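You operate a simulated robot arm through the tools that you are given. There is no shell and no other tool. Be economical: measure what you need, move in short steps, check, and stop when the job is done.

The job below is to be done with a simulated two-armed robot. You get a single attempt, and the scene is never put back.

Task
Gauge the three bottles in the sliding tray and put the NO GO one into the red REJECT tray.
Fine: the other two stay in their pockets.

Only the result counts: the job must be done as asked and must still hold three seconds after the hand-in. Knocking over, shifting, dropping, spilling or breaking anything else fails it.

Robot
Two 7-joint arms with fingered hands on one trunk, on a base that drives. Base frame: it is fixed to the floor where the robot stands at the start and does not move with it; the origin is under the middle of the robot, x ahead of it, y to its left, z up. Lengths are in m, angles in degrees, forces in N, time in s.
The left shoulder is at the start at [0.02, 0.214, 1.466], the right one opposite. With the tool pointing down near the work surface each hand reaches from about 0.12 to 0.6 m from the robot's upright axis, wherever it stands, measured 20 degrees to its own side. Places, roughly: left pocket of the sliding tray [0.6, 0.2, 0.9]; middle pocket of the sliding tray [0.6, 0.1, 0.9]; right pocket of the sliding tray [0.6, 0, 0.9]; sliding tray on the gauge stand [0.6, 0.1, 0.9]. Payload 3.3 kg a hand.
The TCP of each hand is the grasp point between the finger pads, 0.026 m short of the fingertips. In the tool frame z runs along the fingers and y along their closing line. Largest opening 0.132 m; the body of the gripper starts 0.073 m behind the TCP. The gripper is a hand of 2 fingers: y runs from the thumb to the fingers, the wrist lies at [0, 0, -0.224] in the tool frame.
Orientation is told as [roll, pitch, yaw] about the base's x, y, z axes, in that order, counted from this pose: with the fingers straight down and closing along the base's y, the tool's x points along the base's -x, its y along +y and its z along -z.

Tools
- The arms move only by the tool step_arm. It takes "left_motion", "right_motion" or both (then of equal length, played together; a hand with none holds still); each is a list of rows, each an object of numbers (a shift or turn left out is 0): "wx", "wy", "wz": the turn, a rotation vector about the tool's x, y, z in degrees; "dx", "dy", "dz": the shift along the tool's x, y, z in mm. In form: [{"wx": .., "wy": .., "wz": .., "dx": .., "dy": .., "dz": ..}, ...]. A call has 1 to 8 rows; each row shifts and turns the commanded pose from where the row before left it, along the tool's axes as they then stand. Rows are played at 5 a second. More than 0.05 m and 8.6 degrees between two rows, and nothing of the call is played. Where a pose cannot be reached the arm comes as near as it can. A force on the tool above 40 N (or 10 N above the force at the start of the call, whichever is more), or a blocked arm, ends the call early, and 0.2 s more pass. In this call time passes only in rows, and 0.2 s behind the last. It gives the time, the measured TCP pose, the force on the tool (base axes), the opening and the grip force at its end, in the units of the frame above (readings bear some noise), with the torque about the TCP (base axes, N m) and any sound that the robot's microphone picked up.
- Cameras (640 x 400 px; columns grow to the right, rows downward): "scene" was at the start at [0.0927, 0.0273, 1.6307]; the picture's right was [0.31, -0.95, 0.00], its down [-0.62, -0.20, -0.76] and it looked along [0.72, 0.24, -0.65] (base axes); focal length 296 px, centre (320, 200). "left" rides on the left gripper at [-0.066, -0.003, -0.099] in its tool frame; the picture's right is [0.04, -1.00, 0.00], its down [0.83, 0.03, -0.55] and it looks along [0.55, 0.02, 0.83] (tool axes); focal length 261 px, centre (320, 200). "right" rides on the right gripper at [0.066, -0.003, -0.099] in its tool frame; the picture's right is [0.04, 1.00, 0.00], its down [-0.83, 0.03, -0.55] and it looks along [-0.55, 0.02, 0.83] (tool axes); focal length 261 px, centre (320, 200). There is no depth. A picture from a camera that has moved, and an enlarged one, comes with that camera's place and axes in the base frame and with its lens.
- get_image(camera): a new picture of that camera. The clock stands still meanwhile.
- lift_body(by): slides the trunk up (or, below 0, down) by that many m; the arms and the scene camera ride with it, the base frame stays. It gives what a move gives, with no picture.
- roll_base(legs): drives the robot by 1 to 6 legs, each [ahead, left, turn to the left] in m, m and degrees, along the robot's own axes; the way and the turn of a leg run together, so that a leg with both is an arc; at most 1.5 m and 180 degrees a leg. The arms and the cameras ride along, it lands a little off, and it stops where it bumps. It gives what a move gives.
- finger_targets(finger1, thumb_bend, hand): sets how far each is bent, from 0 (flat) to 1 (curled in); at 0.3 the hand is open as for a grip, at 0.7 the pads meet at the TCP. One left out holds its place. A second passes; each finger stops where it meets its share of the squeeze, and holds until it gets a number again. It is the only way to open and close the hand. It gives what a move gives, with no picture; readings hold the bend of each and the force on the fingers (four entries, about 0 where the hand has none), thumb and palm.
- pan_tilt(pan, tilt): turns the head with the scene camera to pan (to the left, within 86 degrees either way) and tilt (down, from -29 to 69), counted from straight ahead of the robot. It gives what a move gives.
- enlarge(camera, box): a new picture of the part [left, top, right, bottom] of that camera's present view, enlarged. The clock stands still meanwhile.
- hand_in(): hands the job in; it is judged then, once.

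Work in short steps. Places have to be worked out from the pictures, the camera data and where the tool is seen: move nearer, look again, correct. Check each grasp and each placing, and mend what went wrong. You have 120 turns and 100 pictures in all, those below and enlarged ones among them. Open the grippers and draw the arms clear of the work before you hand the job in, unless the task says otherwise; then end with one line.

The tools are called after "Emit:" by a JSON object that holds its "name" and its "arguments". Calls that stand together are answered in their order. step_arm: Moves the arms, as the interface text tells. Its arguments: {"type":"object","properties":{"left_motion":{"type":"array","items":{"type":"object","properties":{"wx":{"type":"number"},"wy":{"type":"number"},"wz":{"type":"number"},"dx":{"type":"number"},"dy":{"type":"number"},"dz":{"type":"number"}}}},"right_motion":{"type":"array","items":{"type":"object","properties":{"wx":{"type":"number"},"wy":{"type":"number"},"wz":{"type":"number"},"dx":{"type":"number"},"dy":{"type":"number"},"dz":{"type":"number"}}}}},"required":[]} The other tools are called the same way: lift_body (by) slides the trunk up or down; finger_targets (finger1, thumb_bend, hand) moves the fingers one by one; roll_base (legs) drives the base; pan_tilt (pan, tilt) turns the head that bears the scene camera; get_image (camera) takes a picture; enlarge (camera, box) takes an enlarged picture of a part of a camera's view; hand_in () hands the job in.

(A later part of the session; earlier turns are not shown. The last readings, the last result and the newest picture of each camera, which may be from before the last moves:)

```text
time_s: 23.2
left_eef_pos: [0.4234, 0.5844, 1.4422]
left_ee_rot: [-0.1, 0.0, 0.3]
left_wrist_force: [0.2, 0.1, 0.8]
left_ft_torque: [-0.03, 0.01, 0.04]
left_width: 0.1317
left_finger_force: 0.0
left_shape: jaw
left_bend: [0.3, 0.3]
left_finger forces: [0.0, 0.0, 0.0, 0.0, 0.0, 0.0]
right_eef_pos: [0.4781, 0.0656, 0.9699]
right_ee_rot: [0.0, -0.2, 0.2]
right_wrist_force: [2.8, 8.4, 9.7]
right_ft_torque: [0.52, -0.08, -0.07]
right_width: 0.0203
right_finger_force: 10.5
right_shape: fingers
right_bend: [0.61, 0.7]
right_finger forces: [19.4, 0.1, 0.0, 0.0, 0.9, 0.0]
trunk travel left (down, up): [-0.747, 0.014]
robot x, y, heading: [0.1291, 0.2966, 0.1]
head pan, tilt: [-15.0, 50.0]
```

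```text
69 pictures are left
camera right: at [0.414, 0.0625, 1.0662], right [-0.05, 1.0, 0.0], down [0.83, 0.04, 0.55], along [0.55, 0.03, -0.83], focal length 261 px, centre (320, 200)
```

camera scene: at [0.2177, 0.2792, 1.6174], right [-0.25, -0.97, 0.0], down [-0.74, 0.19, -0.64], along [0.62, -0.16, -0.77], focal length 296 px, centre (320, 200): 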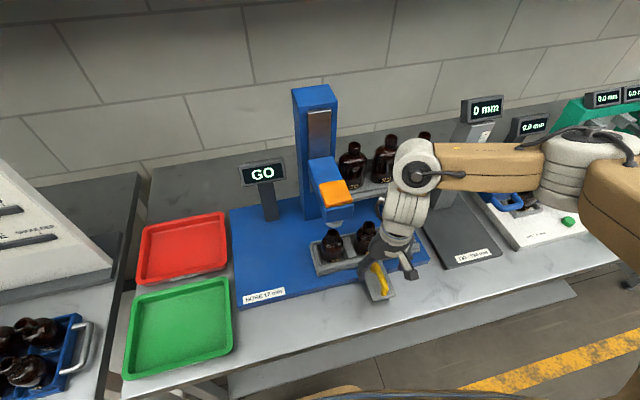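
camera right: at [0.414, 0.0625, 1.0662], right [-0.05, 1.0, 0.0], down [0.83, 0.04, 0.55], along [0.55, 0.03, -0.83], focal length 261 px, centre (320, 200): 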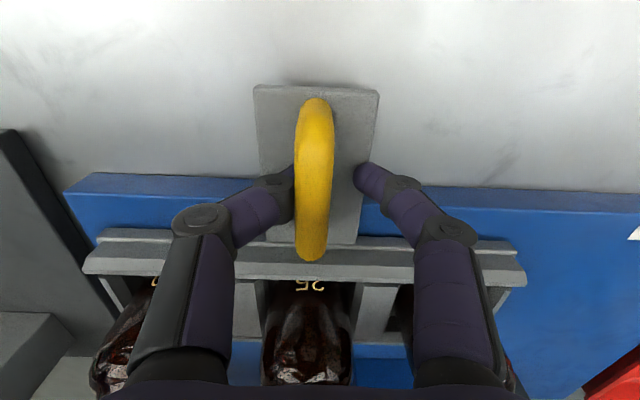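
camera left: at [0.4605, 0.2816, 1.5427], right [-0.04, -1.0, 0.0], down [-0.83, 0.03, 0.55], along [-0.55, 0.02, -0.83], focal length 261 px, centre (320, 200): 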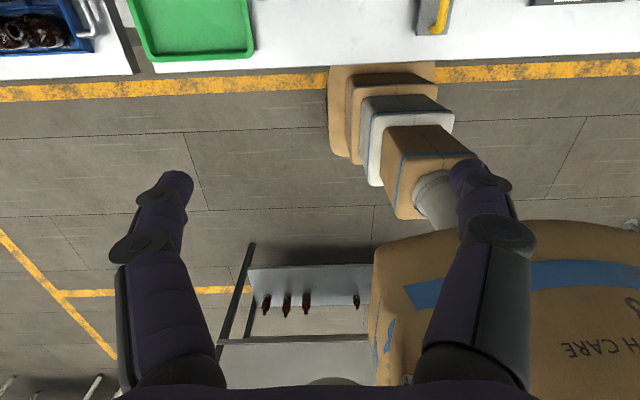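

Finger presses against the plate edge while the thumb touches the bar; still too low. I reopen, rise 15 mm and close again.

Emit:
{"name": "finger_targets", "arguments": {"hand": "right", "finger1": 0.5, "thumb_bend": 0.5}}

Emit:
{"name": "step_arm", "arguments": {"right_motion": [{"dz": -8}, {"dz": -7}]}}

Emit:
{"name": "finger_targets", "arguments": {"hand": "right", "finger1": 0.7, "thumb_bend": 0.7}}

Emit:
{"name": "get_image", "arguments": {"camera": "right"}}

```text
time_s: 24.4
left_eef_pos: [0.4209, 0.5847, 1.4431]
left_ee_rot: [-0.1, -0.1, 0.3]
left_wrist_force: [0.0, 0.3, -0.7]
left_ft_torque: [0.01, -0.05, -0.01]
left_width: 0.1318
left_finger_force: 0.1
left_shape: jaw
left_bend: [0.3, 0.3]
left_finger forces: [0.0, 0.0, 0.0, 0.0, 0.0, 0.0]
right_eef_pos: [0.4794, 0.0661, 0.9717]
right_ee_rot: [0.3, -0.5, 0.3]
right_wrist_force: [-2.7, 7.4, 25.4]
right_ft_torque: [-0.43, 0.14, -0.07]
right_width: 0.0497
right_finger_force: 12.5
right_shape: fingers
right_bend: [0.5, 0.58]
right_finger forces: [0.1, 0.1, 0.0, 0.0, 25.4, 0.1]
trunk travel left (down, up): [-0.747, 0.014]
robot x, y, heading: [0.1297, 0.3001, 0.2]
head pan, tilt: [-15.0, 50.0]
stopped (right hand): the force on the tool passed its limit at 40 N (the readings are from after the stop); the commanded pose is now the measured one
```

```text
time_s: 25.0
left_eef_pos: [0.4224, 0.5837, 1.4415]
left_ee_rot: [0.1, 0.0, 0.3]
left_wrist_force: [-0.4, 0.3, -0.1]
left_ft_torque: [0.04, -0.03, 0.03]
left_width: 0.132
left_finger_force: 0.1
left_shape: jaw
left_bend: [0.3, 0.3]
left_finger forces: [0.1, 0.0, 0.1, 0.0, 0.0, 0.0]
right_eef_pos: [0.4778, 0.0645, 0.9848]
right_ee_rot: [0.0, -0.2, 0.3]
right_wrist_force: [-0.4, -0.5, 0.7]
right_ft_torque: [0.01, 0.0, 0.03]
right_width: 0.0659
right_finger_force: 0.1
right_shape: fingers
right_bend: [0.5, 0.5]
right_finger forces: [0.0, 0.1, 0.0, 0.0, 0.1, 0.1]
trunk travel left (down, up): [-0.747, 0.014]
robot x, y, heading: [0.1297, 0.2997, 0.4]
head pan, tilt: [-15.0, 50.0]
```

```text
time_s: 26.0
left_eef_pos: [0.4228, 0.5827, 1.4415]
left_ee_rot: [0.0, -0.1, 0.4]
left_wrist_force: [-0.4, 0.1, -0.4]
left_ft_torque: [-0.02, 0.01, -0.01]
left_width: 0.1317
left_finger_force: 0.0
left_shape: jaw
left_bend: [0.3, 0.3]
left_finger forces: [0.0, 0.0, 0.0, 0.0, 0.0, 0.1]
right_eef_pos: [0.4793, 0.0644, 0.9837]
right_ee_rot: [0.1, -0.2, 0.3]
right_wrist_force: [-0.6, -2.3, -3.2]
right_ft_torque: [-0.01, 0.0, 0.01]
right_width: 0.0104
right_finger_force: 3.5
right_shape: fingers
right_bend: [0.68, 0.68]
right_finger forces: [2.2, 0.0, 0.1, 0.1, 4.4, 0.1]
trunk travel left (down, up): [-0.747, 0.014]
robot x, y, heading: [0.1294, 0.3014, 0.1]
head pan, tilt: [-15.0, 50.0]
```

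```text
68 pictures are left
camera right: at [0.4144, 0.0608, 1.0808], right [-0.05, 1.0, 0.0], down [0.83, 0.04, 0.55], along [0.55, 0.03, -0.83], focal length 261 px, centre (320, 200)
```

right: 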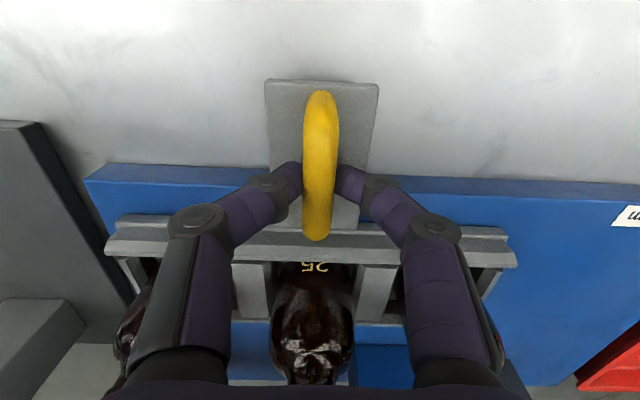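

Now both fingers hold the bar. I slide the tray to the left by 100 mm in small rows.

Emit:
{"name": "step_arm", "arguments": {"right_motion": [{"dy": 6}, {"dy": 8}, {"dy": 8}, {"dy": 8}]}}

Emit:
{"name": "get_image", "arguments": {"camera": "scene"}}

```text
time_s: 27.0
left_eef_pos: [0.4236, 0.5827, 1.4426]
left_ee_rot: [0.0, -0.1, 0.2]
left_wrist_force: [0.5, -0.6, 0.4]
left_ft_torque: [-0.01, -0.02, -0.02]
left_width: 0.1321
left_finger_force: 0.0
left_shape: jaw
left_bend: [0.3, 0.3]
left_finger forces: [0.1, 0.0, 0.0, 0.1, 0.0, 0.0]
right_eef_pos: [0.4791, 0.0932, 0.9834]
right_ee_rot: [0.0, -0.1, 0.1]
right_wrist_force: [-0.5, -1.0, -2.8]
right_ft_torque: [0.0, 0.03, -0.01]
right_width: 0.0105
right_finger_force: 2.8
right_shape: fingers
right_bend: [0.68, 0.68]
right_finger forces: [2.1, 0.1, 0.0, 0.0, 3.9, 0.0]
trunk travel left (down, up): [-0.747, 0.014]
robot x, y, heading: [0.1302, 0.3018, 0.5]
head pan, tilt: [-15.0, 50.0]
```

```text
67 pictures are left
camera scene: at [0.2179, 0.2797, 1.6174], right [-0.25, -0.97, 0.0], down [-0.74, 0.19, -0.64], along [0.62, -0.16, -0.77], focal length 296 px, centre (320, 200)
```

scene: 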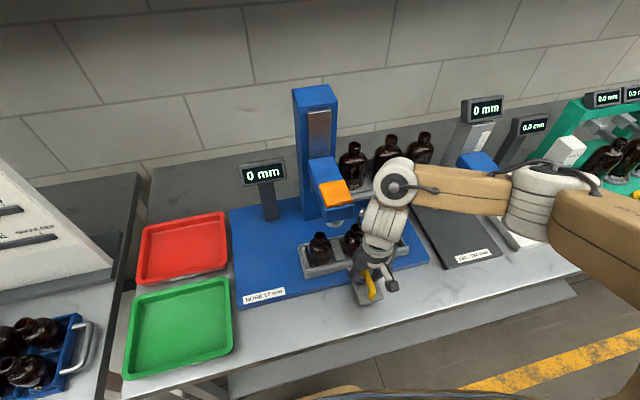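

The tray slides smoothly. I move on to about 88 mm total and compare the neck position with the former aligned picture.

Emit:
{"name": "step_arm", "arguments": {"right_motion": [{"dy": 10}, {"dy": 10}, {"dy": 10}, {"dy": 10}, {"dy": 10}, {"dy": 8}]}}

Emit:
{"name": "enlarge", "arguments": {"camera": "scene", "box": [295, 150, 425, 280]}}

```text
time_s: 28.4
left_eef_pos: [0.4239, 0.5818, 1.4418]
left_ee_rot: [0.0, 0.0, 0.3]
left_wrist_force: [0.3, -0.3, -0.3]
left_ft_torque: [-0.01, 0.01, -0.01]
left_width: 0.1321
left_finger_force: 0.1
left_shape: jaw
left_bend: [0.3, 0.3]
left_finger forces: [0.1, 0.0, 0.1, 0.0, 0.0, 0.0]
right_eef_pos: [0.48, 0.1521, 0.9834]
right_ee_rot: [0.1, -0.1, 0.2]
right_wrist_force: [-0.3, 0.0, -4.7]
right_ft_torque: [0.01, 0.01, 0.0]
right_width: 0.0107
right_finger_force: 2.9
right_shape: fingers
right_bend: [0.67, 0.68]
right_finger forces: [2.4, 0.0, 0.1, 0.0, 3.6, 0.1]
trunk travel left (down, up): [-0.747, 0.014]
robot x, y, heading: [0.1313, 0.2983, 0.4]
head pan, tilt: [-15.0, 50.0]
```

```text
3.08 times, centred on (360, 215) of scene
camera zoom: at [0.2179, 0.2797, 1.6174], right [-0.25, -0.97, 0.0], down [-0.74, 0.19, -0.64], along [0.62, -0.16, -0.77], focal length 910 px, centre (197, 154)
```

zoom: 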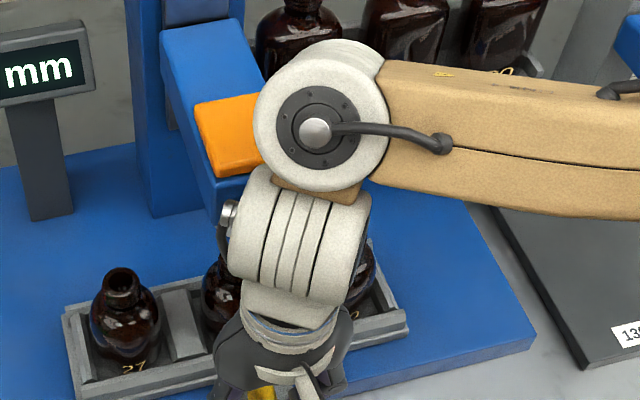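

Bottle 27 moved by one pitch (≈114 px as expected). I open the fingers and rise off the handle to check.

Emit:
{"name": "finger_targets", "arguments": {"hand": "right", "finger1": 0.55, "thumb_bend": 0.55}}

Emit:
{"name": "step_arm", "arguments": {"right_motion": [{"dz": -20}, {"dx": 5, "dz": -45}, {"dx": 5, "dz": -48}, {"dz": -48}, {"dz": -48}, {"dz": -48}]}}

Emit:
{"name": "enlarge", "arguments": {"camera": "scene", "box": [295, 150, 425, 280]}}

Emit:
{"name": "get_image", "arguments": {"camera": "right"}}

```text
time_s: 29.4
left_eef_pos: [0.4239, 0.5834, 1.4432]
left_ee_rot: [0.0, -0.1, 0.4]
left_wrist_force: [-0.1, -0.9, -0.1]
left_ft_torque: [0.03, -0.01, 0.01]
left_width: 0.1317
left_finger_force: 0.1
left_shape: jaw
left_bend: [0.3, 0.3]
left_finger forces: [0.0, 0.0, 0.0, 0.0, 0.0, 0.0]
right_eef_pos: [0.4792, 0.1518, 0.9847]
right_ee_rot: [0.1, -0.1, 0.3]
right_wrist_force: [0.1, -0.3, 0.7]
right_ft_torque: [-0.04, -0.01, -0.03]
right_width: 0.0487
right_finger_force: 0.1
right_shape: fingers
right_bend: [0.55, 0.55]
right_finger forces: [0.0, 0.0, 0.0, 0.0, 0.0, 0.0]
trunk travel left (down, up): [-0.747, 0.014]
robot x, y, heading: [0.1293, 0.2989, 0.6]
head pan, tilt: [-15.0, 50.0]
```

```text
time_s: 30.8
left_eef_pos: [0.4225, 0.5824, 1.4442]
left_ee_rot: [0.0, 0.0, 0.4]
left_wrist_force: [-0.5, -0.5, -0.6]
left_ft_torque: [-0.02, -0.02, 0.04]
left_width: 0.1319
left_finger_force: 0.1
left_shape: jaw
left_bend: [0.3, 0.3]
left_finger forces: [0.0, 0.0, 0.0, 0.1, 0.0, 0.0]
right_eef_pos: [0.4671, 0.1515, 1.2423]
right_ee_rot: [0.0, -0.1, 0.4]
right_wrist_force: [0.1, 0.3, -0.5]
right_ft_torque: [0.0, 0.01, 0.0]
right_width: 0.0489
right_finger_force: 0.0
right_shape: fingers
right_bend: [0.55, 0.55]
right_finger forces: [0.0, 0.1, 0.0, 0.0, 0.0, 0.1]
trunk travel left (down, up): [-0.747, 0.014]
robot x, y, heading: [0.1306, 0.2983, 0.3]
head pan, tilt: [-15.0, 50.0]
```

```text
3.08 times, centred on (360, 215) of scene
camera zoom: at [0.2166, 0.28, 1.6174], right [-0.25, -0.97, 0.0], down [-0.74, 0.19, -0.64], along [0.62, -0.16, -0.77], focal length 910 px, centre (197, 154)
```

zoom: 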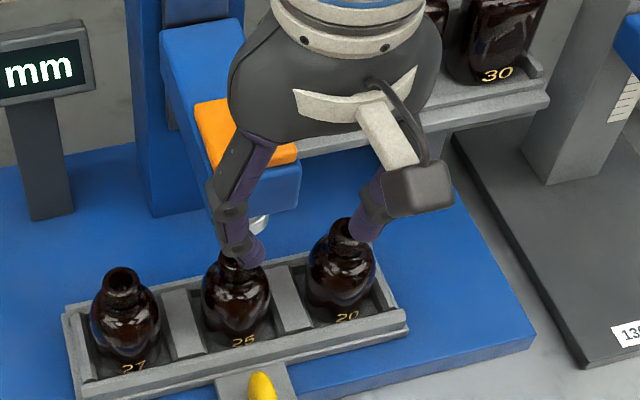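

```text
64 pictures are left
camera right: at [0.4019, 0.1492, 1.3389], right [-0.05, 1.0, 0.0], down [0.83, 0.04, 0.55], along [0.55, 0.02, -0.83], focal length 261 px, centre (320, 200)
```

right: 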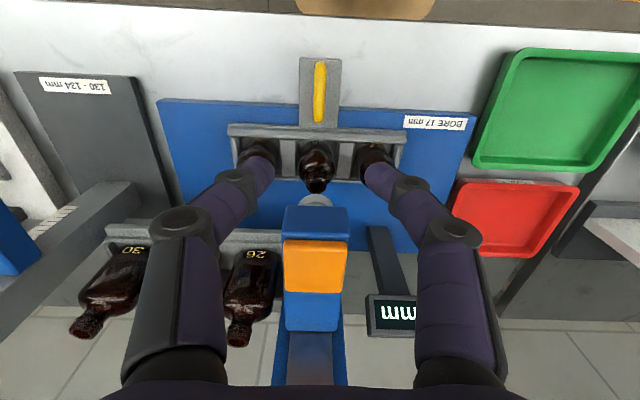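

Middle bottle 25 is centred under the plug (px 316 vs 315). I close the fingers and move over the pad again.

Emit:
{"name": "finger_targets", "arguments": {"hand": "right", "finger1": 0.7, "thumb_bend": 0.7}}

Emit:
{"name": "step_arm", "arguments": {"right_motion": [{"dx": -32}, {"dx": -32}, {"dx": -30}, {"dz": 15}, {"dz": 15}]}}

Emit:
{"name": "step_arm", "arguments": {"right_motion": [{"dz": 6}, {"dz": 6}, {"dz": 6}, {"dz": 5}, {"dz": 4}, {"dz": 4}]}}

Emit:
{"name": "enlarge", "arguments": {"camera": "scene", "box": [230, 130, 430, 280]}}

```text
time_s: 31.8
left_eef_pos: [0.4239, 0.5841, 1.443]
left_ee_rot: [0.1, 0.0, 0.3]
left_wrist_force: [0.2, -0.7, 0.5]
left_ft_torque: [0.01, -0.02, 0.02]
left_width: 0.1318
left_finger_force: 0.1
left_shape: jaw
left_bend: [0.3, 0.3]
left_finger forces: [0.0, 0.0, 0.0, 0.0, 0.0, 0.1]
right_eef_pos: [0.4677, 0.1516, 1.242]
right_ee_rot: [0.0, -0.2, 0.4]
right_wrist_force: [0.8, -0.4, -0.1]
right_ft_torque: [-0.03, -0.04, 0.01]
right_width: 0.002
right_finger_force: 0.1
right_shape: fingers
right_bend: [0.7, 0.7]
right_finger forces: [0.0, 0.0, 0.1, 0.0, 0.0, 0.0]
trunk travel left (down, up): [-0.747, 0.014]
robot x, y, heading: [0.1312, 0.2965, 0.6]
head pan, tilt: [-15.0, 50.0]
```

```text
time_s: 33.0
left_eef_pos: [0.423, 0.5834, 1.4433]
left_ee_rot: [0.0, 0.0, 0.3]
left_wrist_force: [0.5, -0.5, -0.2]
left_ft_torque: [-0.03, 0.04, 0.03]
left_width: 0.1321
left_finger_force: 0.1
left_shape: jaw
left_bend: [0.3, 0.3]
left_finger forces: [0.0, 0.1, 0.1, 0.1, 0.0, 0.0]
right_eef_pos: [0.5631, 0.1522, 1.2122]
right_ee_rot: [0.0, -0.2, 0.4]
right_wrist_force: [-0.6, -0.6, 2.8]
right_ft_torque: [-0.07, 0.03, 0.03]
right_width: 0.0013
right_finger_force: 2.1
right_shape: fingers
right_bend: [0.7, 0.7]
right_finger forces: [0.2, 0.0, 0.0, 0.0, 3.2, 0.0]
trunk travel left (down, up): [-0.747, 0.014]
robot x, y, heading: [0.1307, 0.2962, 0.2]
head pan, tilt: [-15.0, 50.0]
```

```text
time_s: 34.4
left_eef_pos: [0.423, 0.5829, 1.4428]
left_ee_rot: [-0.1, 0.0, 0.3]
left_wrist_force: [-0.1, 0.5, -1.2]
left_ft_torque: [0.0, -0.01, -0.02]
left_width: 0.1318
left_finger_force: 0.2
left_shape: jaw
left_bend: [0.3, 0.3]
left_finger forces: [0.0, 0.0, 0.0, 0.1, 0.0, 0.1]
right_eef_pos: [0.5628, 0.1525, 1.1816]
right_ee_rot: [0.0, -0.2, 0.3]
right_wrist_force: [-0.4, -0.5, 6.0]
right_ft_torque: [-0.04, -0.03, 0.01]
right_width: 0.0015
right_finger_force: 2.8
right_shape: fingers
right_bend: [0.7, 0.7]
right_finger forces: [1.3, 0.1, 0.0, 0.1, 3.7, 0.0]
trunk travel left (down, up): [-0.747, 0.014]
robot x, y, heading: [0.1297, 0.2946, 0.2]
head pan, tilt: [-15.0, 50.0]
```

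```text
2.67 times, centred on (330, 205) of scene
camera zoom: at [0.217, 0.2798, 1.6174], right [-0.25, -0.97, 0.0], down [-0.74, 0.19, -0.64], along [0.62, -0.16, -0.77], focal length 788 px, centre (293, 187)
```

zoom: 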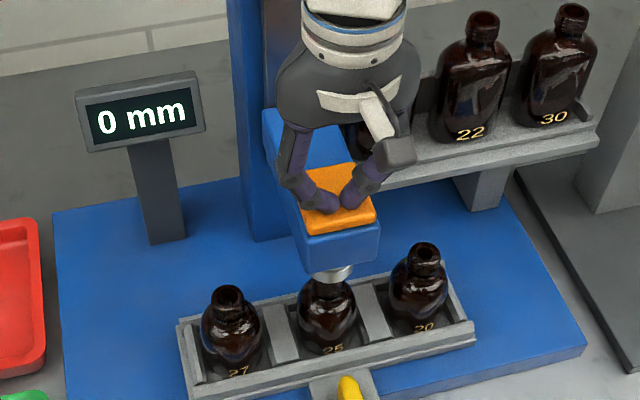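

Alignment looks the same as before. I press on in 3 mm rows to the earlier reading depth (1.160) or until resistance.

Emit:
{"name": "step_arm", "arguments": {"right_motion": [{"dz": 3}, {"dz": 3}, {"dz": 3}, {"dz": 3}]}}

Emit:
{"name": "enlarge", "arguments": {"camera": "scene", "box": [230, 130, 430, 280]}}

```text
time_s: 35.4
left_eef_pos: [0.4225, 0.5838, 1.4428]
left_ee_rot: [-0.1, 0.0, 0.3]
left_wrist_force: [-0.6, 0.4, 0.2]
left_ft_torque: [0.0, 0.0, 0.02]
left_width: 0.1319
left_finger_force: 0.1
left_shape: jaw
left_bend: [0.3, 0.3]
left_finger forces: [0.0, 0.0, 0.0, 0.0, 0.1, 0.0]
right_eef_pos: [0.563, 0.1523, 1.1672]
right_ee_rot: [0.1, -0.1, 0.4]
right_wrist_force: [-0.8, -0.7, 6.3]
right_ft_torque: [-0.11, 0.01, 0.0]
right_width: 0.0014
right_finger_force: 2.8
right_shape: fingers
right_bend: [0.7, 0.7]
right_finger forces: [1.3, 0.1, 0.1, 0.0, 5.0, 0.1]
trunk travel left (down, up): [-0.747, 0.014]
robot x, y, heading: [0.1355, 0.2943, 0.6]
head pan, tilt: [-15.0, 50.0]
```

```text
2.67 times, centred on (330, 205) of scene
camera zoom: at [0.2171, 0.2795, 1.6174], right [-0.25, -0.97, 0.0], down [-0.74, 0.19, -0.64], along [0.62, -0.16, -0.77], focal length 788 px, centre (293, 187)
```

zoom: 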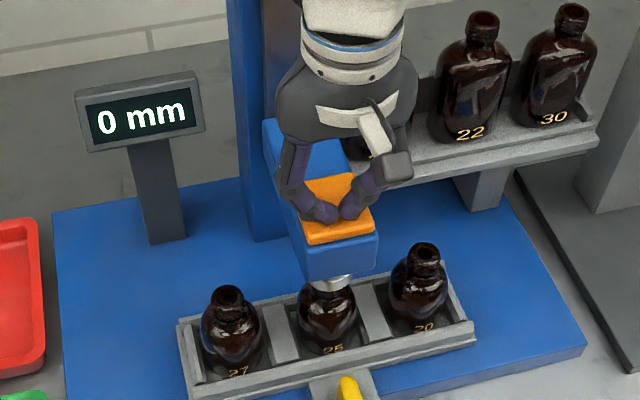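

Emit:
{"name": "step_arm", "arguments": {"right_motion": [{"dz": 3}, {"dz": 3}, {"dz": 1}]}}

Emit:
{"name": "enlarge", "arguments": {"camera": "scene", "box": [230, 130, 430, 280]}}

```text
time_s: 36.2
left_eef_pos: [0.4233, 0.582, 1.4436]
left_ee_rot: [0.0, -0.1, 0.3]
left_wrist_force: [0.2, -0.1, 0.2]
left_ft_torque: [0.02, 0.0, 0.02]
left_width: 0.1322
left_finger_force: 0.0
left_shape: jaw
left_bend: [0.3, 0.3]
left_finger forces: [0.1, 0.0, 0.0, 0.1, 0.0, 0.1]
right_eef_pos: [0.562, 0.153, 1.162]
right_ee_rot: [0.1, -0.2, 0.1]
right_wrist_force: [1.3, -0.7, 9.2]
right_ft_torque: [-0.09, -0.03, 0.0]
right_width: 0.0009
right_finger_force: 4.9
right_shape: fingers
right_bend: [0.7, 0.7]
right_finger forces: [2.6, 0.0, 0.0, 0.0, 7.2, 0.0]
trunk travel left (down, up): [-0.747, 0.014]
robot x, y, heading: [0.1321, 0.2987, 0.4]
head pan, tilt: [-15.0, 50.0]
```

```text
2.67 times, centred on (330, 205) of scene
camera zoom: at [0.217, 0.2797, 1.6175], right [-0.25, -0.97, 0.0], down [-0.74, 0.19, -0.64], along [0.62, -0.16, -0.77], focal length 788 px, centre (293, 187)
```

zoom: 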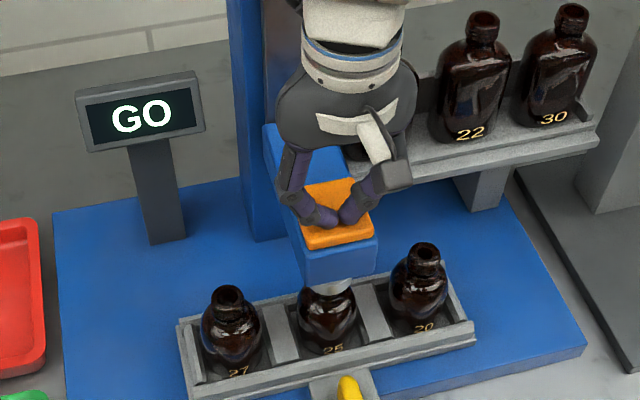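

Bottle 25 also reads GO. I raise, return to the handle (now y≈0.152) to bring bottle 20 under the plug.

Emit:
{"name": "step_arm", "arguments": {"right_motion": [{"dz": -8}, {"dz": -10}, {"dz": -12}, {"dz": -20}, {"dz": -30}, {"dx": 35, "dz": -5}, {"dx": 35}, {"dx": 14}]}}

Emit:
{"name": "finger_targets", "arguments": {"hand": "right", "finger1": 0.5, "thumb_bend": 0.5}}

Emit:
{"name": "step_arm", "arguments": {"right_motion": [{"dz": 45}, {"dz": 45}, {"dz": 45}, {"dz": 45}, {"dz": 45}]}}

Emit:
{"name": "get_image", "arguments": {"camera": "right"}}

```text
time_s: 38.0
left_eef_pos: [0.4229, 0.5835, 1.4424]
left_ee_rot: [0.0, 0.0, 0.4]
left_wrist_force: [-0.3, 0.5, 0.0]
left_ft_torque: [-0.01, 0.01, 0.02]
left_width: 0.1318
left_finger_force: 0.0
left_shape: jaw
left_bend: [0.3, 0.3]
left_finger forces: [0.1, 0.1, 0.0, 0.0, 0.0, 0.1]
right_eef_pos: [0.48, 0.1521, 1.2461]
right_ee_rot: [0.0, -0.3, 0.1]
right_wrist_force: [0.2, -0.3, 0.0]
right_ft_torque: [0.02, 0.01, 0.02]
right_width: 0.0012
right_finger_force: 0.0
right_shape: fingers
right_bend: [0.7, 0.7]
right_finger forces: [0.1, 0.0, 0.0, 0.1, 0.0, 0.0]
trunk travel left (down, up): [-0.747, 0.014]
robot x, y, heading: [0.1301, 0.2983, 0.2]
head pan, tilt: [-15.0, 50.0]
```

```text
time_s: 39.0
left_eef_pos: [0.4231, 0.5827, 1.4417]
left_ee_rot: [-0.1, 0.0, 0.3]
left_wrist_force: [-0.3, 0.2, -0.1]
left_ft_torque: [0.01, -0.01, 0.0]
left_width: 0.1319
left_finger_force: 0.0
left_shape: jaw
left_bend: [0.3, 0.3]
left_finger forces: [0.0, 0.0, 0.0, 0.0, 0.0, 0.0]
right_eef_pos: [0.4799, 0.1521, 1.2461]
right_ee_rot: [0.0, -0.1, 0.3]
right_wrist_force: [0.1, -1.0, 0.2]
right_ft_torque: [-0.02, 0.0, 0.02]
right_width: 0.0658
right_finger_force: 0.0
right_shape: fingers
right_bend: [0.5, 0.5]
right_finger forces: [0.0, 0.1, 0.0, 0.0, 0.0, 0.0]
trunk travel left (down, up): [-0.747, 0.014]
robot x, y, heading: [0.1282, 0.2963, 0.2]
head pan, tilt: [-15.0, 50.0]
```

```text
time_s: 40.2
left_eef_pos: [0.4228, 0.5833, 1.4418]
left_ee_rot: [0.1, 0.0, 0.3]
left_wrist_force: [-0.8, 0.2, -0.1]
left_ft_torque: [0.01, 0.06, -0.01]
left_width: 0.1318
left_finger_force: 0.0
left_shape: jaw
left_bend: [0.3, 0.3]
left_finger forces: [0.0, 0.1, 0.1, 0.1, 0.0, 0.0]
right_eef_pos: [0.4793, 0.1512, 1.0196]
right_ee_rot: [0.0, -0.2, 0.3]
right_wrist_force: [0.0, 0.6, -0.2]
right_ft_torque: [0.03, -0.03, 0.0]
right_width: 0.066
right_finger_force: 0.0
right_shape: fingers
right_bend: [0.5, 0.5]
right_finger forces: [0.1, 0.0, 0.0, 0.0, 0.0, 0.0]
trunk travel left (down, up): [-0.747, 0.014]
robot x, y, heading: [0.1257, 0.2987, 0.6]
head pan, tilt: [-15.0, 50.0]
```

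```text
60 pictures are left
camera right: at [0.4144, 0.148, 1.1171], right [-0.05, 1.0, 0.0], down [0.83, 0.04, 0.56], along [0.55, 0.03, -0.83], focal length 261 px, centre (320, 200)
```

right: 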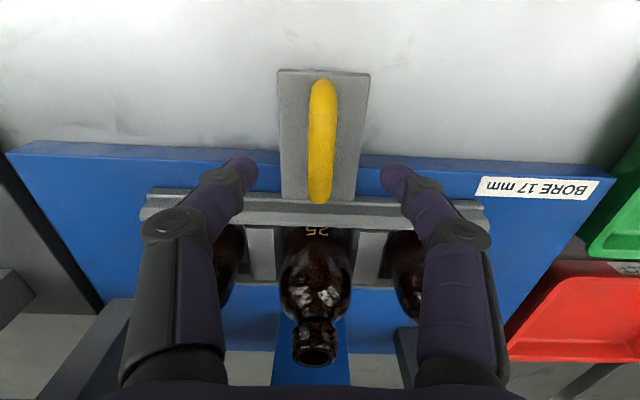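

Handle centred between the fingers. I lower to z≈0.984 and grip the bar.

Emit:
{"name": "step_arm", "arguments": {"right_motion": [{"dz": 18}, {"dz": 17}]}}

Emit:
{"name": "finger_targets", "arguments": {"hand": "right", "finger1": 0.7, "thumb_bend": 0.7}}

Emit:
{"name": "step_arm", "arguments": {"right_motion": [{"dy": 8}, {"dy": 11}, {"dy": 12}, {"dy": 12}, {"dy": 12}, {"dy": 12}, {"dy": 12}, {"dy": 9}]}}

Emit:
{"name": "enlarge", "arguments": {"camera": "scene", "box": [230, 150, 430, 310]}}

```text
time_s: 40.8
left_eef_pos: [0.4242, 0.5827, 1.4417]
left_ee_rot: [-0.1, 0.0, 0.3]
left_wrist_force: [-0.1, -0.1, -0.8]
left_ft_torque: [-0.02, 0.01, 0.0]
left_width: 0.132
left_finger_force: 0.0
left_shape: jaw
left_bend: [0.3, 0.3]
left_finger forces: [0.0, 0.0, 0.0, 0.0, 0.0, 0.1]
right_eef_pos: [0.4799, 0.1509, 0.9852]
right_ee_rot: [0.0, -0.2, 0.3]
right_wrist_force: [0.2, 0.0, 0.7]
right_ft_torque: [0.04, -0.02, 0.01]
right_width: 0.0659
right_finger_force: 0.1
right_shape: fingers
right_bend: [0.5, 0.5]
right_finger forces: [0.0, 0.0, 0.0, 0.0, 0.0, 0.0]
trunk travel left (down, up): [-0.747, 0.014]
robot x, y, heading: [0.1318, 0.3008, 0.3]
head pan, tilt: [-15.0, 50.0]
```

```text
time_s: 41.8
left_eef_pos: [0.4222, 0.5826, 1.4431]
left_ee_rot: [0.0, 0.1, 0.3]
left_wrist_force: [-0.6, -0.2, -0.1]
left_ft_torque: [0.0, -0.01, 0.0]
left_width: 0.1319
left_finger_force: 0.1
left_shape: jaw
left_bend: [0.3, 0.3]
left_finger forces: [0.0, 0.1, 0.0, 0.1, 0.0, 0.1]
right_eef_pos: [0.4796, 0.1515, 0.9851]
right_ee_rot: [0.0, -0.2, 0.3]
right_wrist_force: [0.4, -0.4, -2.4]
right_ft_torque: [0.0, -0.02, -0.01]
right_width: 0.012
right_finger_force: 3.1
right_shape: fingers
right_bend: [0.66, 0.68]
right_finger forces: [3.0, 0.0, 0.0, 0.0, 3.7, 0.0]
trunk travel left (down, up): [-0.747, 0.014]
robot x, y, heading: [0.1309, 0.299, 0.4]
head pan, tilt: [-15.0, 50.0]
```

```text
time_s: 43.6
left_eef_pos: [0.4247, 0.5837, 1.4418]
left_ee_rot: [0.0, 0.0, 0.3]
left_wrist_force: [-0.4, -0.6, 0.5]
left_ft_torque: [0.02, 0.0, 0.01]
left_width: 0.132
left_finger_force: 0.1
left_shape: jaw
left_bend: [0.3, 0.3]
left_finger forces: [0.1, 0.1, 0.1, 0.0, 0.0, 0.1]
right_eef_pos: [0.4792, 0.2398, 0.9858]
right_ee_rot: [0.1, -0.1, 0.2]
right_wrist_force: [2.1, 1.6, -4.1]
right_ft_torque: [0.03, -0.08, 0.01]
right_width: 0.012
right_finger_force: 3.1
right_shape: fingers
right_bend: [0.66, 0.68]
right_finger forces: [3.4, 0.0, 0.0, 0.0, 3.2, 0.0]
trunk travel left (down, up): [-0.747, 0.014]
robot x, y, heading: [0.13, 0.3, 0.3]
head pan, tilt: [-15.0, 50.0]
```

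```text
2.50 times, centred on (330, 230) of scene
camera zoom: at [0.2183, 0.2802, 1.6174], right [-0.25, -0.97, 0.0], down [-0.74, 0.19, -0.64], along [0.62, -0.16, -0.77], focal length 739 px, centre (295, 125)
```

zoom: 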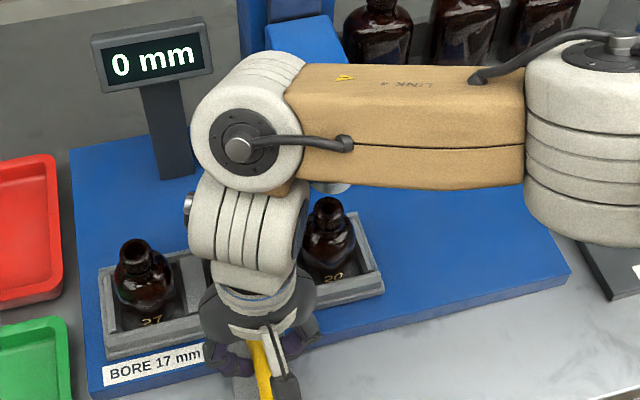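

Slid 88 mm; bottle 20 seems below the plug. I release and rise to verify.

Emit:
{"name": "finger_targets", "arguments": {"hand": "right", "finger1": 0.55, "thumb_bend": 0.55}}

Emit:
{"name": "step_arm", "arguments": {"right_motion": [{"dz": -20}, {"dx": 5, "dz": -45}, {"dx": 5, "dz": -48}, {"dz": -48}, {"dy": -10, "dz": -48}, {"dy": -20, "dz": -44}, {"dy": -30}, {"dy": -28}]}}

Emit:
{"name": "finger_targets", "arguments": {"hand": "right", "finger1": 0.7, "thumb_bend": 0.7}}

Emit:
{"name": "enlarge", "arguments": {"camera": "scene", "box": [230, 130, 430, 280]}}

Emit:
{"name": "get_image", "arguments": {"camera": "right"}}

```text
time_s: 44.6
left_eef_pos: [0.424, 0.5829, 1.4425]
left_ee_rot: [0.1, 0.0, 0.3]
left_wrist_force: [-0.2, 0.0, -0.2]
left_ft_torque: [0.04, 0.04, 0.0]
left_width: 0.1318
left_finger_force: 0.1
left_shape: jaw
left_bend: [0.3, 0.3]
left_finger forces: [0.0, 0.0, 0.0, 0.0, 0.1, 0.0]
right_eef_pos: [0.479, 0.2406, 0.9865]
right_ee_rot: [0.0, -0.1, 0.4]
right_wrist_force: [0.5, -0.3, 0.2]
right_ft_torque: [0.0, -0.02, 0.01]
right_width: 0.0489
right_finger_force: 0.1
right_shape: fingers
right_bend: [0.55, 0.55]
right_finger forces: [0.0, 0.0, 0.1, 0.1, 0.1, 0.0]
trunk travel left (down, up): [-0.747, 0.014]
robot x, y, heading: [0.1335, 0.2954, 0.3]
head pan, tilt: [-15.0, 50.0]
```

```text
time_s: 46.4
left_eef_pos: [0.4234, 0.5816, 1.4431]
left_ee_rot: [0.0, -0.1, 0.3]
left_wrist_force: [-0.5, -0.3, 1.1]
left_ft_torque: [-0.04, 0.01, 0.01]
left_width: 0.1317
left_finger_force: 0.1
left_shape: jaw
left_bend: [0.3, 0.3]
left_finger forces: [0.0, 0.0, 0.0, 0.0, 0.1, 0.0]
right_eef_pos: [0.4687, 0.1504, 1.2379]
right_ee_rot: [0.0, -0.2, 0.3]
right_wrist_force: [-0.1, -0.3, -0.8]
right_ft_torque: [-0.01, 0.03, 0.02]
right_width: 0.0493
right_finger_force: 0.2
right_shape: fingers
right_bend: [0.55, 0.55]
right_finger forces: [0.0, 0.0, 0.0, 0.0, 0.0, 0.0]
trunk travel left (down, up): [-0.747, 0.014]
robot x, y, heading: [0.1294, 0.2992, 0.5]
head pan, tilt: [-15.0, 50.0]
```

```text
time_s: 47.4
left_eef_pos: [0.4235, 0.5831, 1.4428]
left_ee_rot: [0.0, 0.0, 0.3]
left_wrist_force: [-0.5, 0.0, 0.4]
left_ft_torque: [0.0, -0.03, 0.02]
left_width: 0.132
left_finger_force: 0.0
left_shape: jaw
left_bend: [0.3, 0.3]
left_finger forces: [0.1, 0.0, 0.1, 0.0, 0.0, 0.1]
right_eef_pos: [0.4681, 0.1522, 1.2364]
right_ee_rot: [0.1, 0.0, 0.4]
right_wrist_force: [-0.2, -0.4, 0.0]
right_ft_torque: [-0.02, 0.02, -0.02]
right_width: 0.0018
right_finger_force: 0.1
right_shape: fingers
right_bend: [0.7, 0.7]
right_finger forces: [0.0, 0.1, 0.1, 0.0, 0.0, 0.1]
trunk travel left (down, up): [-0.747, 0.014]
robot x, y, heading: [0.1286, 0.2969, 0.5]
head pan, tilt: [-15.0, 50.0]
```

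```text
2.67 times, centred on (330, 205) of scene
camera zoom: at [0.2176, 0.2794, 1.6174], right [-0.25, -0.97, 0.0], down [-0.74, 0.19, -0.64], along [0.62, -0.16, -0.77], focal length 788 px, centre (293, 187)
```

zoom: 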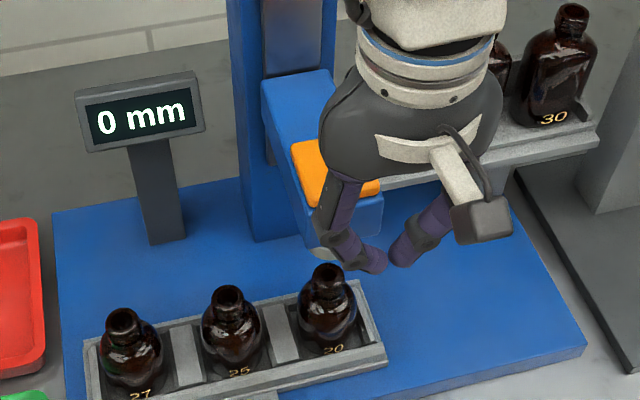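

```text
57 pictures are left
camera right: at [0.4039, 0.1489, 1.3349], right [-0.05, 1.0, 0.0], down [0.83, 0.04, 0.56], along [0.55, 0.03, -0.83], focal length 261 px, centre (320, 200)
```

right: 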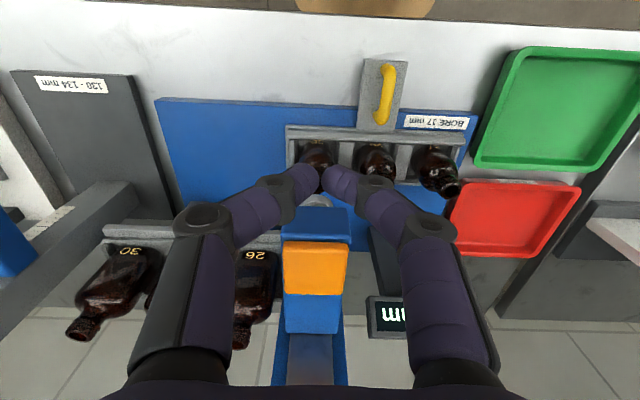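

Bottle 20's neck sits at (328,270), same as the earlier aligned bottles. I move over the pad and press.

Emit:
{"name": "step_arm", "arguments": {"right_motion": [{"dx": -32}, {"dx": -32}, {"dx": -30}, {"dz": 12}, {"dz": 12}, {"dz": 8}, {"dz": 8}, {"dz": 8}]}}

Emit:
{"name": "step_arm", "arguments": {"right_motion": [{"dz": 4}, {"dz": 3}, {"dz": 3}]}}

Emit:
{"name": "enlarge", "arguments": {"camera": "scene", "box": [230, 130, 430, 280]}}

```text
time_s: 49.2
left_eef_pos: [0.4224, 0.5833, 1.4422]
left_ee_rot: [0.0, 0.0, 0.3]
left_wrist_force: [0.0, -0.6, 0.2]
left_ft_torque: [-0.02, -0.01, 0.02]
left_width: 0.132
left_finger_force: 0.1
left_shape: jaw
left_bend: [0.3, 0.3]
left_finger forces: [0.0, 0.0, 0.0, 0.0, 0.0, 0.0]
right_eef_pos: [0.563, 0.152, 1.1909]
right_ee_rot: [0.1, -0.2, 0.3]
right_wrist_force: [0.7, -1.0, 4.4]
right_ft_torque: [-0.04, -0.01, 0.0]
right_width: 0.0012
right_finger_force: 2.3
right_shape: fingers
right_bend: [0.7, 0.7]
right_finger forces: [0.8, 0.0, 0.0, 0.0, 3.4, 0.1]
trunk travel left (down, up): [-0.747, 0.014]
robot x, y, heading: [0.1292, 0.2982, 0.4]
head pan, tilt: [-15.0, 50.0]
```

```text
time_s: 50.0
left_eef_pos: [0.4235, 0.5838, 1.4422]
left_ee_rot: [0.0, 0.1, 0.3]
left_wrist_force: [-0.4, -0.3, 1.0]
left_ft_torque: [0.0, -0.02, 0.03]
left_width: 0.1316
left_finger_force: 0.0
left_shape: jaw
left_bend: [0.3, 0.3]
left_finger forces: [0.0, 0.1, 0.0, 0.1, 0.0, 0.0]
right_eef_pos: [0.5622, 0.152, 1.1819]
right_ee_rot: [0.0, -0.1, 0.3]
right_wrist_force: [0.2, -0.2, 5.2]
right_ft_torque: [-0.06, 0.0, -0.01]
right_width: 0.0017
right_finger_force: 2.6
right_shape: fingers
right_bend: [0.7, 0.7]
right_finger forces: [2.0, 0.0, 0.0, 0.1, 3.6, 0.1]
trunk travel left (down, up): [-0.747, 0.014]
robot x, y, heading: [0.1339, 0.2956, 0.1]
head pan, tilt: [-15.0, 50.0]
```

```text
2.67 times, centred on (330, 205) of scene
camera zoom: at [0.2173, 0.2798, 1.6174], right [-0.25, -0.97, 0.0], down [-0.74, 0.19, -0.64], along [0.62, -0.16, -0.77], focal length 788 px, centre (293, 187)
```

zoom: 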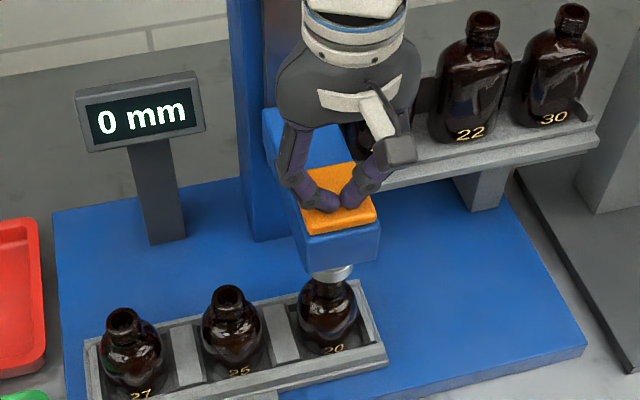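

Emit:
{"name": "step_arm", "arguments": {"right_motion": [{"dz": 3}, {"dz": 3}, {"dz": 2}, {"dz": 2}, {"dz": 2}]}}

Emit:
{"name": "step_arm", "arguments": {"right_motion": [{"dz": 2}, {"dz": 2}, {"dz": 2}, {"dz": 2}]}}

Emit:
{"name": "enlarge", "arguments": {"camera": "scene", "box": [230, 130, 430, 280]}}

```text
time_s: 51.2
left_eef_pos: [0.4224, 0.5834, 1.4423]
left_ee_rot: [0.0, 0.0, 0.4]
left_wrist_force: [-0.2, -0.2, 0.3]
left_ft_torque: [0.02, 0.02, 0.0]
left_width: 0.132
left_finger_force: 0.0
left_shape: jaw
left_bend: [0.3, 0.3]
left_finger forces: [0.0, 0.0, 0.0, 0.0, 0.0, 0.2]
right_eef_pos: [0.5619, 0.1515, 1.1701]
right_ee_rot: [0.0, -0.3, 0.2]
right_wrist_force: [2.7, -1.1, 15.0]
right_ft_torque: [-0.13, -0.07, 0.02]
right_width: 0.0015
right_finger_force: 7.3
right_shape: fingers
right_bend: [0.7, 0.7]
right_finger forces: [4.6, 0.0, 0.1, 0.0, 10.0, 0.0]
trunk travel left (down, up): [-0.747, 0.014]
robot x, y, heading: [0.1247, 0.2976, 0.3]
head pan, tilt: [-15.0, 50.0]
```

```text
time_s: 52.2
left_eef_pos: [0.4228, 0.584, 1.4432]
left_ee_rot: [-0.1, 0.0, 0.3]
left_wrist_force: [0.3, 0.3, 0.0]
left_ft_torque: [0.01, 0.0, 0.01]
left_width: 0.1318
left_finger_force: 0.0
left_shape: jaw
left_bend: [0.3, 0.3]
left_finger forces: [0.0, 0.0, 0.1, 0.0, 0.0, 0.1]
right_eef_pos: [0.5629, 0.1522, 1.1614]
right_ee_rot: [0.0, -0.2, 0.2]
right_wrist_force: [4.2, -2.2, 18.6]
right_ft_torque: [-0.16, -0.12, 0.01]
right_width: 0.0016
right_finger_force: 9.7
right_shape: fingers
right_bend: [0.71, 0.7]
right_finger forces: [5.6, 0.0, 0.0, 0.0, 13.5, 0.0]
trunk travel left (down, up): [-0.747, 0.014]
robot x, y, heading: [0.1266, 0.2991, 0.5]
head pan, tilt: [-15.0, 50.0]
```

```text
2.67 times, centred on (330, 205) of scene
camera zoom: at [0.2168, 0.2798, 1.6175], right [-0.25, -0.97, 0.0], down [-0.74, 0.19, -0.64], along [0.62, -0.16, -0.77], focal length 788 px, centre (293, 187)
```

zoom: 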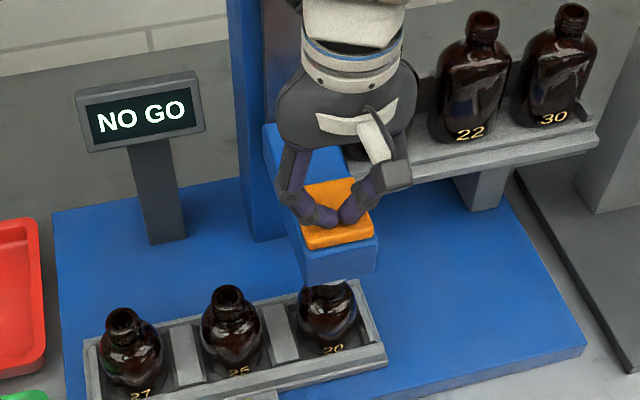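

Bottle 20 is NO GO. I raise the head, go back to the handle (y≈0.240) and return the tray to its start so bottle 20 is clear of the gauge.

Emit:
{"name": "step_arm", "arguments": {"right_motion": [{"dz": -8}, {"dz": -10}, {"dz": -12}, {"dz": -20}, {"dz": -30}, {"dx": 35, "dz": -5}, {"dx": 35}, {"dx": 14}]}}

Emit:
{"name": "finger_targets", "arguments": {"hand": "right", "finger1": 0.5, "thumb_bend": 0.5}}

Emit:
{"name": "step_arm", "arguments": {"right_motion": [{"dy": 45}, {"dy": 43}, {"dz": 45}, {"dz": 45}, {"dz": 45}, {"dz": 45}, {"dz": 45}]}}

Emit:
{"name": "get_image", "arguments": {"camera": "right"}}

```text
time_s: 54.0
left_eef_pos: [0.422, 0.5838, 1.4433]
left_ee_rot: [0.0, 0.0, 0.3]
left_wrist_force: [-0.7, -0.2, -1.0]
left_ft_torque: [-0.01, 0.02, 0.0]
left_width: 0.1321
left_finger_force: 0.0
left_shape: jaw
left_bend: [0.3, 0.3]
left_finger forces: [0.1, 0.0, 0.0, 0.0, 0.0, 0.0]
right_eef_pos: [0.4789, 0.1518, 1.2454]
right_ee_rot: [0.1, -0.3, 0.3]
right_wrist_force: [0.1, -0.8, 0.0]
right_ft_torque: [-0.03, 0.02, 0.0]
right_width: 0.0014
right_finger_force: 0.0
right_shape: fingers
right_bend: [0.7, 0.7]
right_finger forces: [0.1, 0.0, 0.1, 0.0, 0.0, 0.0]
trunk travel left (down, up): [-0.747, 0.014]
robot x, y, heading: [0.1327, 0.2973, 0.2]
head pan, tilt: [-15.0, 50.0]
```

```text
time_s: 55.0
left_eef_pos: [0.4233, 0.5821, 1.443]
left_ee_rot: [0.0, 0.0, 0.2]
left_wrist_force: [0.4, 0.1, 0.5]
left_ft_torque: [0.01, -0.03, 0.01]
left_width: 0.1317
left_finger_force: 0.0
left_shape: jaw
left_bend: [0.3, 0.3]
left_finger forces: [0.0, 0.1, 0.1, 0.0, 0.1, 0.0]
right_eef_pos: [0.4792, 0.1507, 1.2472]
right_ee_rot: [0.0, -0.1, 0.2]
right_wrist_force: [-0.2, 0.0, 0.1]
right_ft_torque: [-0.01, 0.03, 0.02]
right_width: 0.0658
right_finger_force: 0.0
right_shape: fingers
right_bend: [0.5, 0.5]
right_finger forces: [0.1, 0.0, 0.1, 0.1, 0.0, 0.0]
trunk travel left (down, up): [-0.747, 0.014]
robot x, y, heading: [0.1335, 0.2968, 0.4]
head pan, tilt: [-15.0, 50.0]
```

```text
time_s: 56.6
left_eef_pos: [0.4229, 0.5833, 1.4423]
left_ee_rot: [0.0, 0.0, 0.3]
left_wrist_force: [0.1, -0.6, 0.0]
left_ft_torque: [0.0, -0.01, 0.02]
left_width: 0.132
left_finger_force: 0.1
left_shape: jaw
left_bend: [0.3, 0.3]
left_finger forces: [0.0, 0.0, 0.0, 0.0, 0.0, 0.1]
right_eef_pos: [0.4778, 0.2388, 1.0214]
right_ee_rot: [0.0, -0.2, 0.2]
right_wrist_force: [0.5, -0.2, -0.5]
right_ft_torque: [0.0, 0.01, -0.02]
right_width: 0.0661
right_finger_force: 0.0
right_shape: fingers
right_bend: [0.5, 0.5]
right_finger forces: [0.1, 0.0, 0.0, 0.0, 0.0, 0.0]
trunk travel left (down, up): [-0.747, 0.014]
robot x, y, heading: [0.1285, 0.2977, 0.2]
head pan, tilt: [-15.0, 50.0]
```

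```text
54 pictures are left
camera right: at [0.413, 0.2362, 1.1183], right [-0.05, 1.0, 0.0], down [0.83, 0.04, 0.56], along [0.56, 0.03, -0.83], focal length 261 px, centre (320, 200)
```

right: 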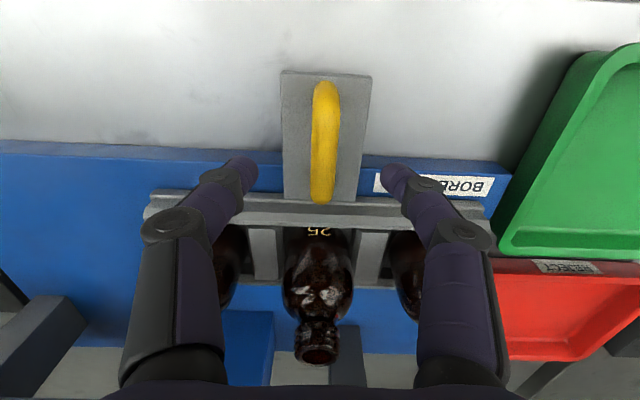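

Handle centred. Lower, grip, and slide the tray right in two strokes.

Emit:
{"name": "step_arm", "arguments": {"right_motion": [{"dz": 18}, {"dy": 2, "dz": 18}]}}

Emit:
{"name": "finger_targets", "arguments": {"hand": "right", "finger1": 0.7, "thumb_bend": 0.7}}

Emit:
{"name": "step_arm", "arguments": {"right_motion": [{"dy": -8}, {"dy": -11}, {"dy": -12}, {"dy": -12}, {"dy": -12}, {"dy": -12}, {"dy": -12}, {"dy": -9}]}}

Emit:
{"name": "step_arm", "arguments": {"right_motion": [{"dy": -8}, {"dy": -11}, {"dy": -12}, {"dy": -12}, {"dy": -12}, {"dy": -12}, {"dy": -12}, {"dy": -7}]}}

Emit:
{"name": "finger_targets", "arguments": {"hand": "right", "finger1": 0.55, "thumb_bend": 0.55}}

Emit:
{"name": "get_image", "arguments": {"camera": "right"}}

Emit:
{"name": "get_image", "arguments": {"camera": "scene"}}

```text
time_s: 57.2
left_eef_pos: [0.4236, 0.5831, 1.4423]
left_ee_rot: [0.0, -0.1, 0.3]
left_wrist_force: [0.1, -0.2, -0.3]
left_ft_torque: [0.02, 0.0, 0.0]
left_width: 0.1317
left_finger_force: 0.0
left_shape: jaw
left_bend: [0.3, 0.3]
left_finger forces: [0.0, 0.0, 0.1, 0.0, 0.0, 0.0]
right_eef_pos: [0.4781, 0.2415, 0.9856]
right_ee_rot: [0.0, -0.2, 0.3]
right_wrist_force: [-0.6, 0.3, -0.2]
right_ft_torque: [0.04, -0.07, 0.02]
right_width: 0.0661
right_finger_force: 0.1
right_shape: fingers
right_bend: [0.5, 0.5]
right_finger forces: [0.0, 0.0, 0.1, 0.0, 0.1, 0.0]
trunk travel left (down, up): [-0.747, 0.014]
robot x, y, heading: [0.1312, 0.2978, -0.0]
head pan, tilt: [-15.0, 50.0]
```

```text
time_s: 58.2
left_eef_pos: [0.4236, 0.5835, 1.443]
left_ee_rot: [0.0, 0.0, 0.3]
left_wrist_force: [-0.1, -0.4, -0.2]
left_ft_torque: [-0.02, 0.02, 0.0]
left_width: 0.1316
left_finger_force: 0.0
left_shape: jaw
left_bend: [0.3, 0.3]
left_finger forces: [0.0, 0.0, 0.1, 0.1, 0.0, 0.0]
right_eef_pos: [0.4791, 0.2413, 0.9865]
right_ee_rot: [0.0, -0.2, 0.4]
right_wrist_force: [0.0, -1.1, -2.5]
right_ft_torque: [0.01, -0.01, 0.0]
right_width: 0.0118
right_finger_force: 3.3
right_shape: fingers
right_bend: [0.67, 0.68]
right_finger forces: [2.9, 0.1, 0.1, 0.0, 3.8, 0.0]
trunk travel left (down, up): [-0.747, 0.014]
robot x, y, heading: [0.1298, 0.3015, 0.3]
head pan, tilt: [-15.0, 50.0]
```

```text
time_s: 60.0
left_eef_pos: [0.4241, 0.5829, 1.4425]
left_ee_rot: [0.0, 0.0, 0.3]
left_wrist_force: [0.6, 0.6, 0.4]
left_ft_torque: [0.03, 0.0, 0.01]
left_width: 0.1318
left_finger_force: 0.2
left_shape: jaw
left_bend: [0.3, 0.3]
left_finger forces: [0.1, 0.0, 0.1, 0.1, 0.0, 0.0]
right_eef_pos: [0.4787, 0.152, 0.985]
right_ee_rot: [0.0, -0.2, 0.2]
right_wrist_force: [-0.6, -1.1, -0.5]
right_ft_torque: [-0.01, 0.04, 0.01]
right_width: 0.0117
right_finger_force: 3.5
right_shape: fingers
right_bend: [0.66, 0.69]
right_finger forces: [2.6, 0.0, 0.0, 0.0, 3.9, 0.0]
trunk travel left (down, up): [-0.747, 0.014]
robot x, y, heading: [0.1291, 0.299, 0.0]
head pan, tilt: [-15.0, 50.0]
```

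```text
time_s: 61.8
left_eef_pos: [0.4232, 0.5824, 1.4421]
left_ee_rot: [0.1, 0.0, 0.4]
left_wrist_force: [0.0, 0.8, 0.0]
left_ft_torque: [-0.02, 0.04, 0.01]
left_width: 0.132
left_finger_force: 0.1
left_shape: jaw
left_bend: [0.3, 0.3]
left_finger forces: [0.0, 0.0, 0.0, 0.1, 0.1, 0.0]
right_eef_pos: [0.4792, 0.0665, 0.9852]
right_ee_rot: [0.1, -0.2, 0.3]
right_wrist_force: [-2.2, -1.0, 0.8]
right_ft_torque: [-0.03, 0.03, -0.01]
right_width: 0.0112
right_finger_force: 2.6
right_shape: fingers
right_bend: [0.66, 0.69]
right_finger forces: [2.7, 0.0, 0.1, 0.1, 3.2, 0.0]
trunk travel left (down, up): [-0.747, 0.014]
robot x, y, heading: [0.1324, 0.2989, 0.5]
head pan, tilt: [-15.0, 50.0]
```

```text
time_s: 62.8
left_eef_pos: [0.4229, 0.5834, 1.4433]
left_ee_rot: [0.0, 0.0, 0.2]
left_wrist_force: [-0.1, 0.6, 0.4]
left_ft_torque: [0.03, -0.02, 0.04]
left_width: 0.1318
left_finger_force: 0.1
left_shape: jaw
left_bend: [0.3, 0.3]
left_finger forces: [0.1, 0.0, 0.0, 0.0, 0.0, 0.1]
right_eef_pos: [0.4793, 0.0681, 0.9844]
right_ee_rot: [0.0, -0.1, 0.3]
right_wrist_force: [0.1, 0.1, 0.2]
right_ft_torque: [-0.01, -0.02, -0.01]
right_width: 0.0491
right_finger_force: 0.2
right_shape: fingers
right_bend: [0.55, 0.55]
right_finger forces: [0.0, 0.1, 0.1, 0.2, 0.0, 0.0]
trunk travel left (down, up): [-0.747, 0.014]
robot x, y, heading: [0.1327, 0.3, 0.6]
head pan, tilt: [-15.0, 50.0]
```

```text
53 pictures are left
camera right: at [0.4146, 0.0649, 1.0813], right [-0.05, 1.0, 0.0], down [0.83, 0.04, 0.56], along [0.55, 0.03, -0.83], focal length 261 px, centre (320, 200)
```

right: 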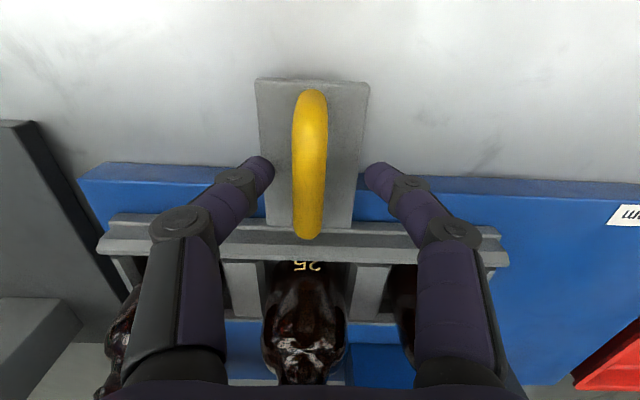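

```text
52 pictures are left
camera scene: at [0.2176, 0.2795, 1.6174], right [-0.25, -0.97, 0.0], down [-0.74, 0.19, -0.64], along [0.62, -0.16, -0.77], focal length 296 px, centre (320, 200)
```

scene: 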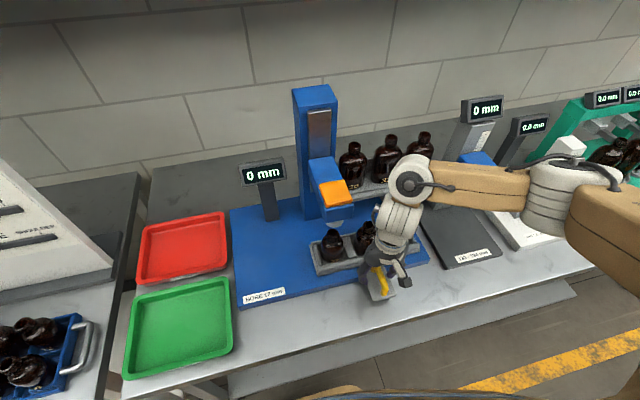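

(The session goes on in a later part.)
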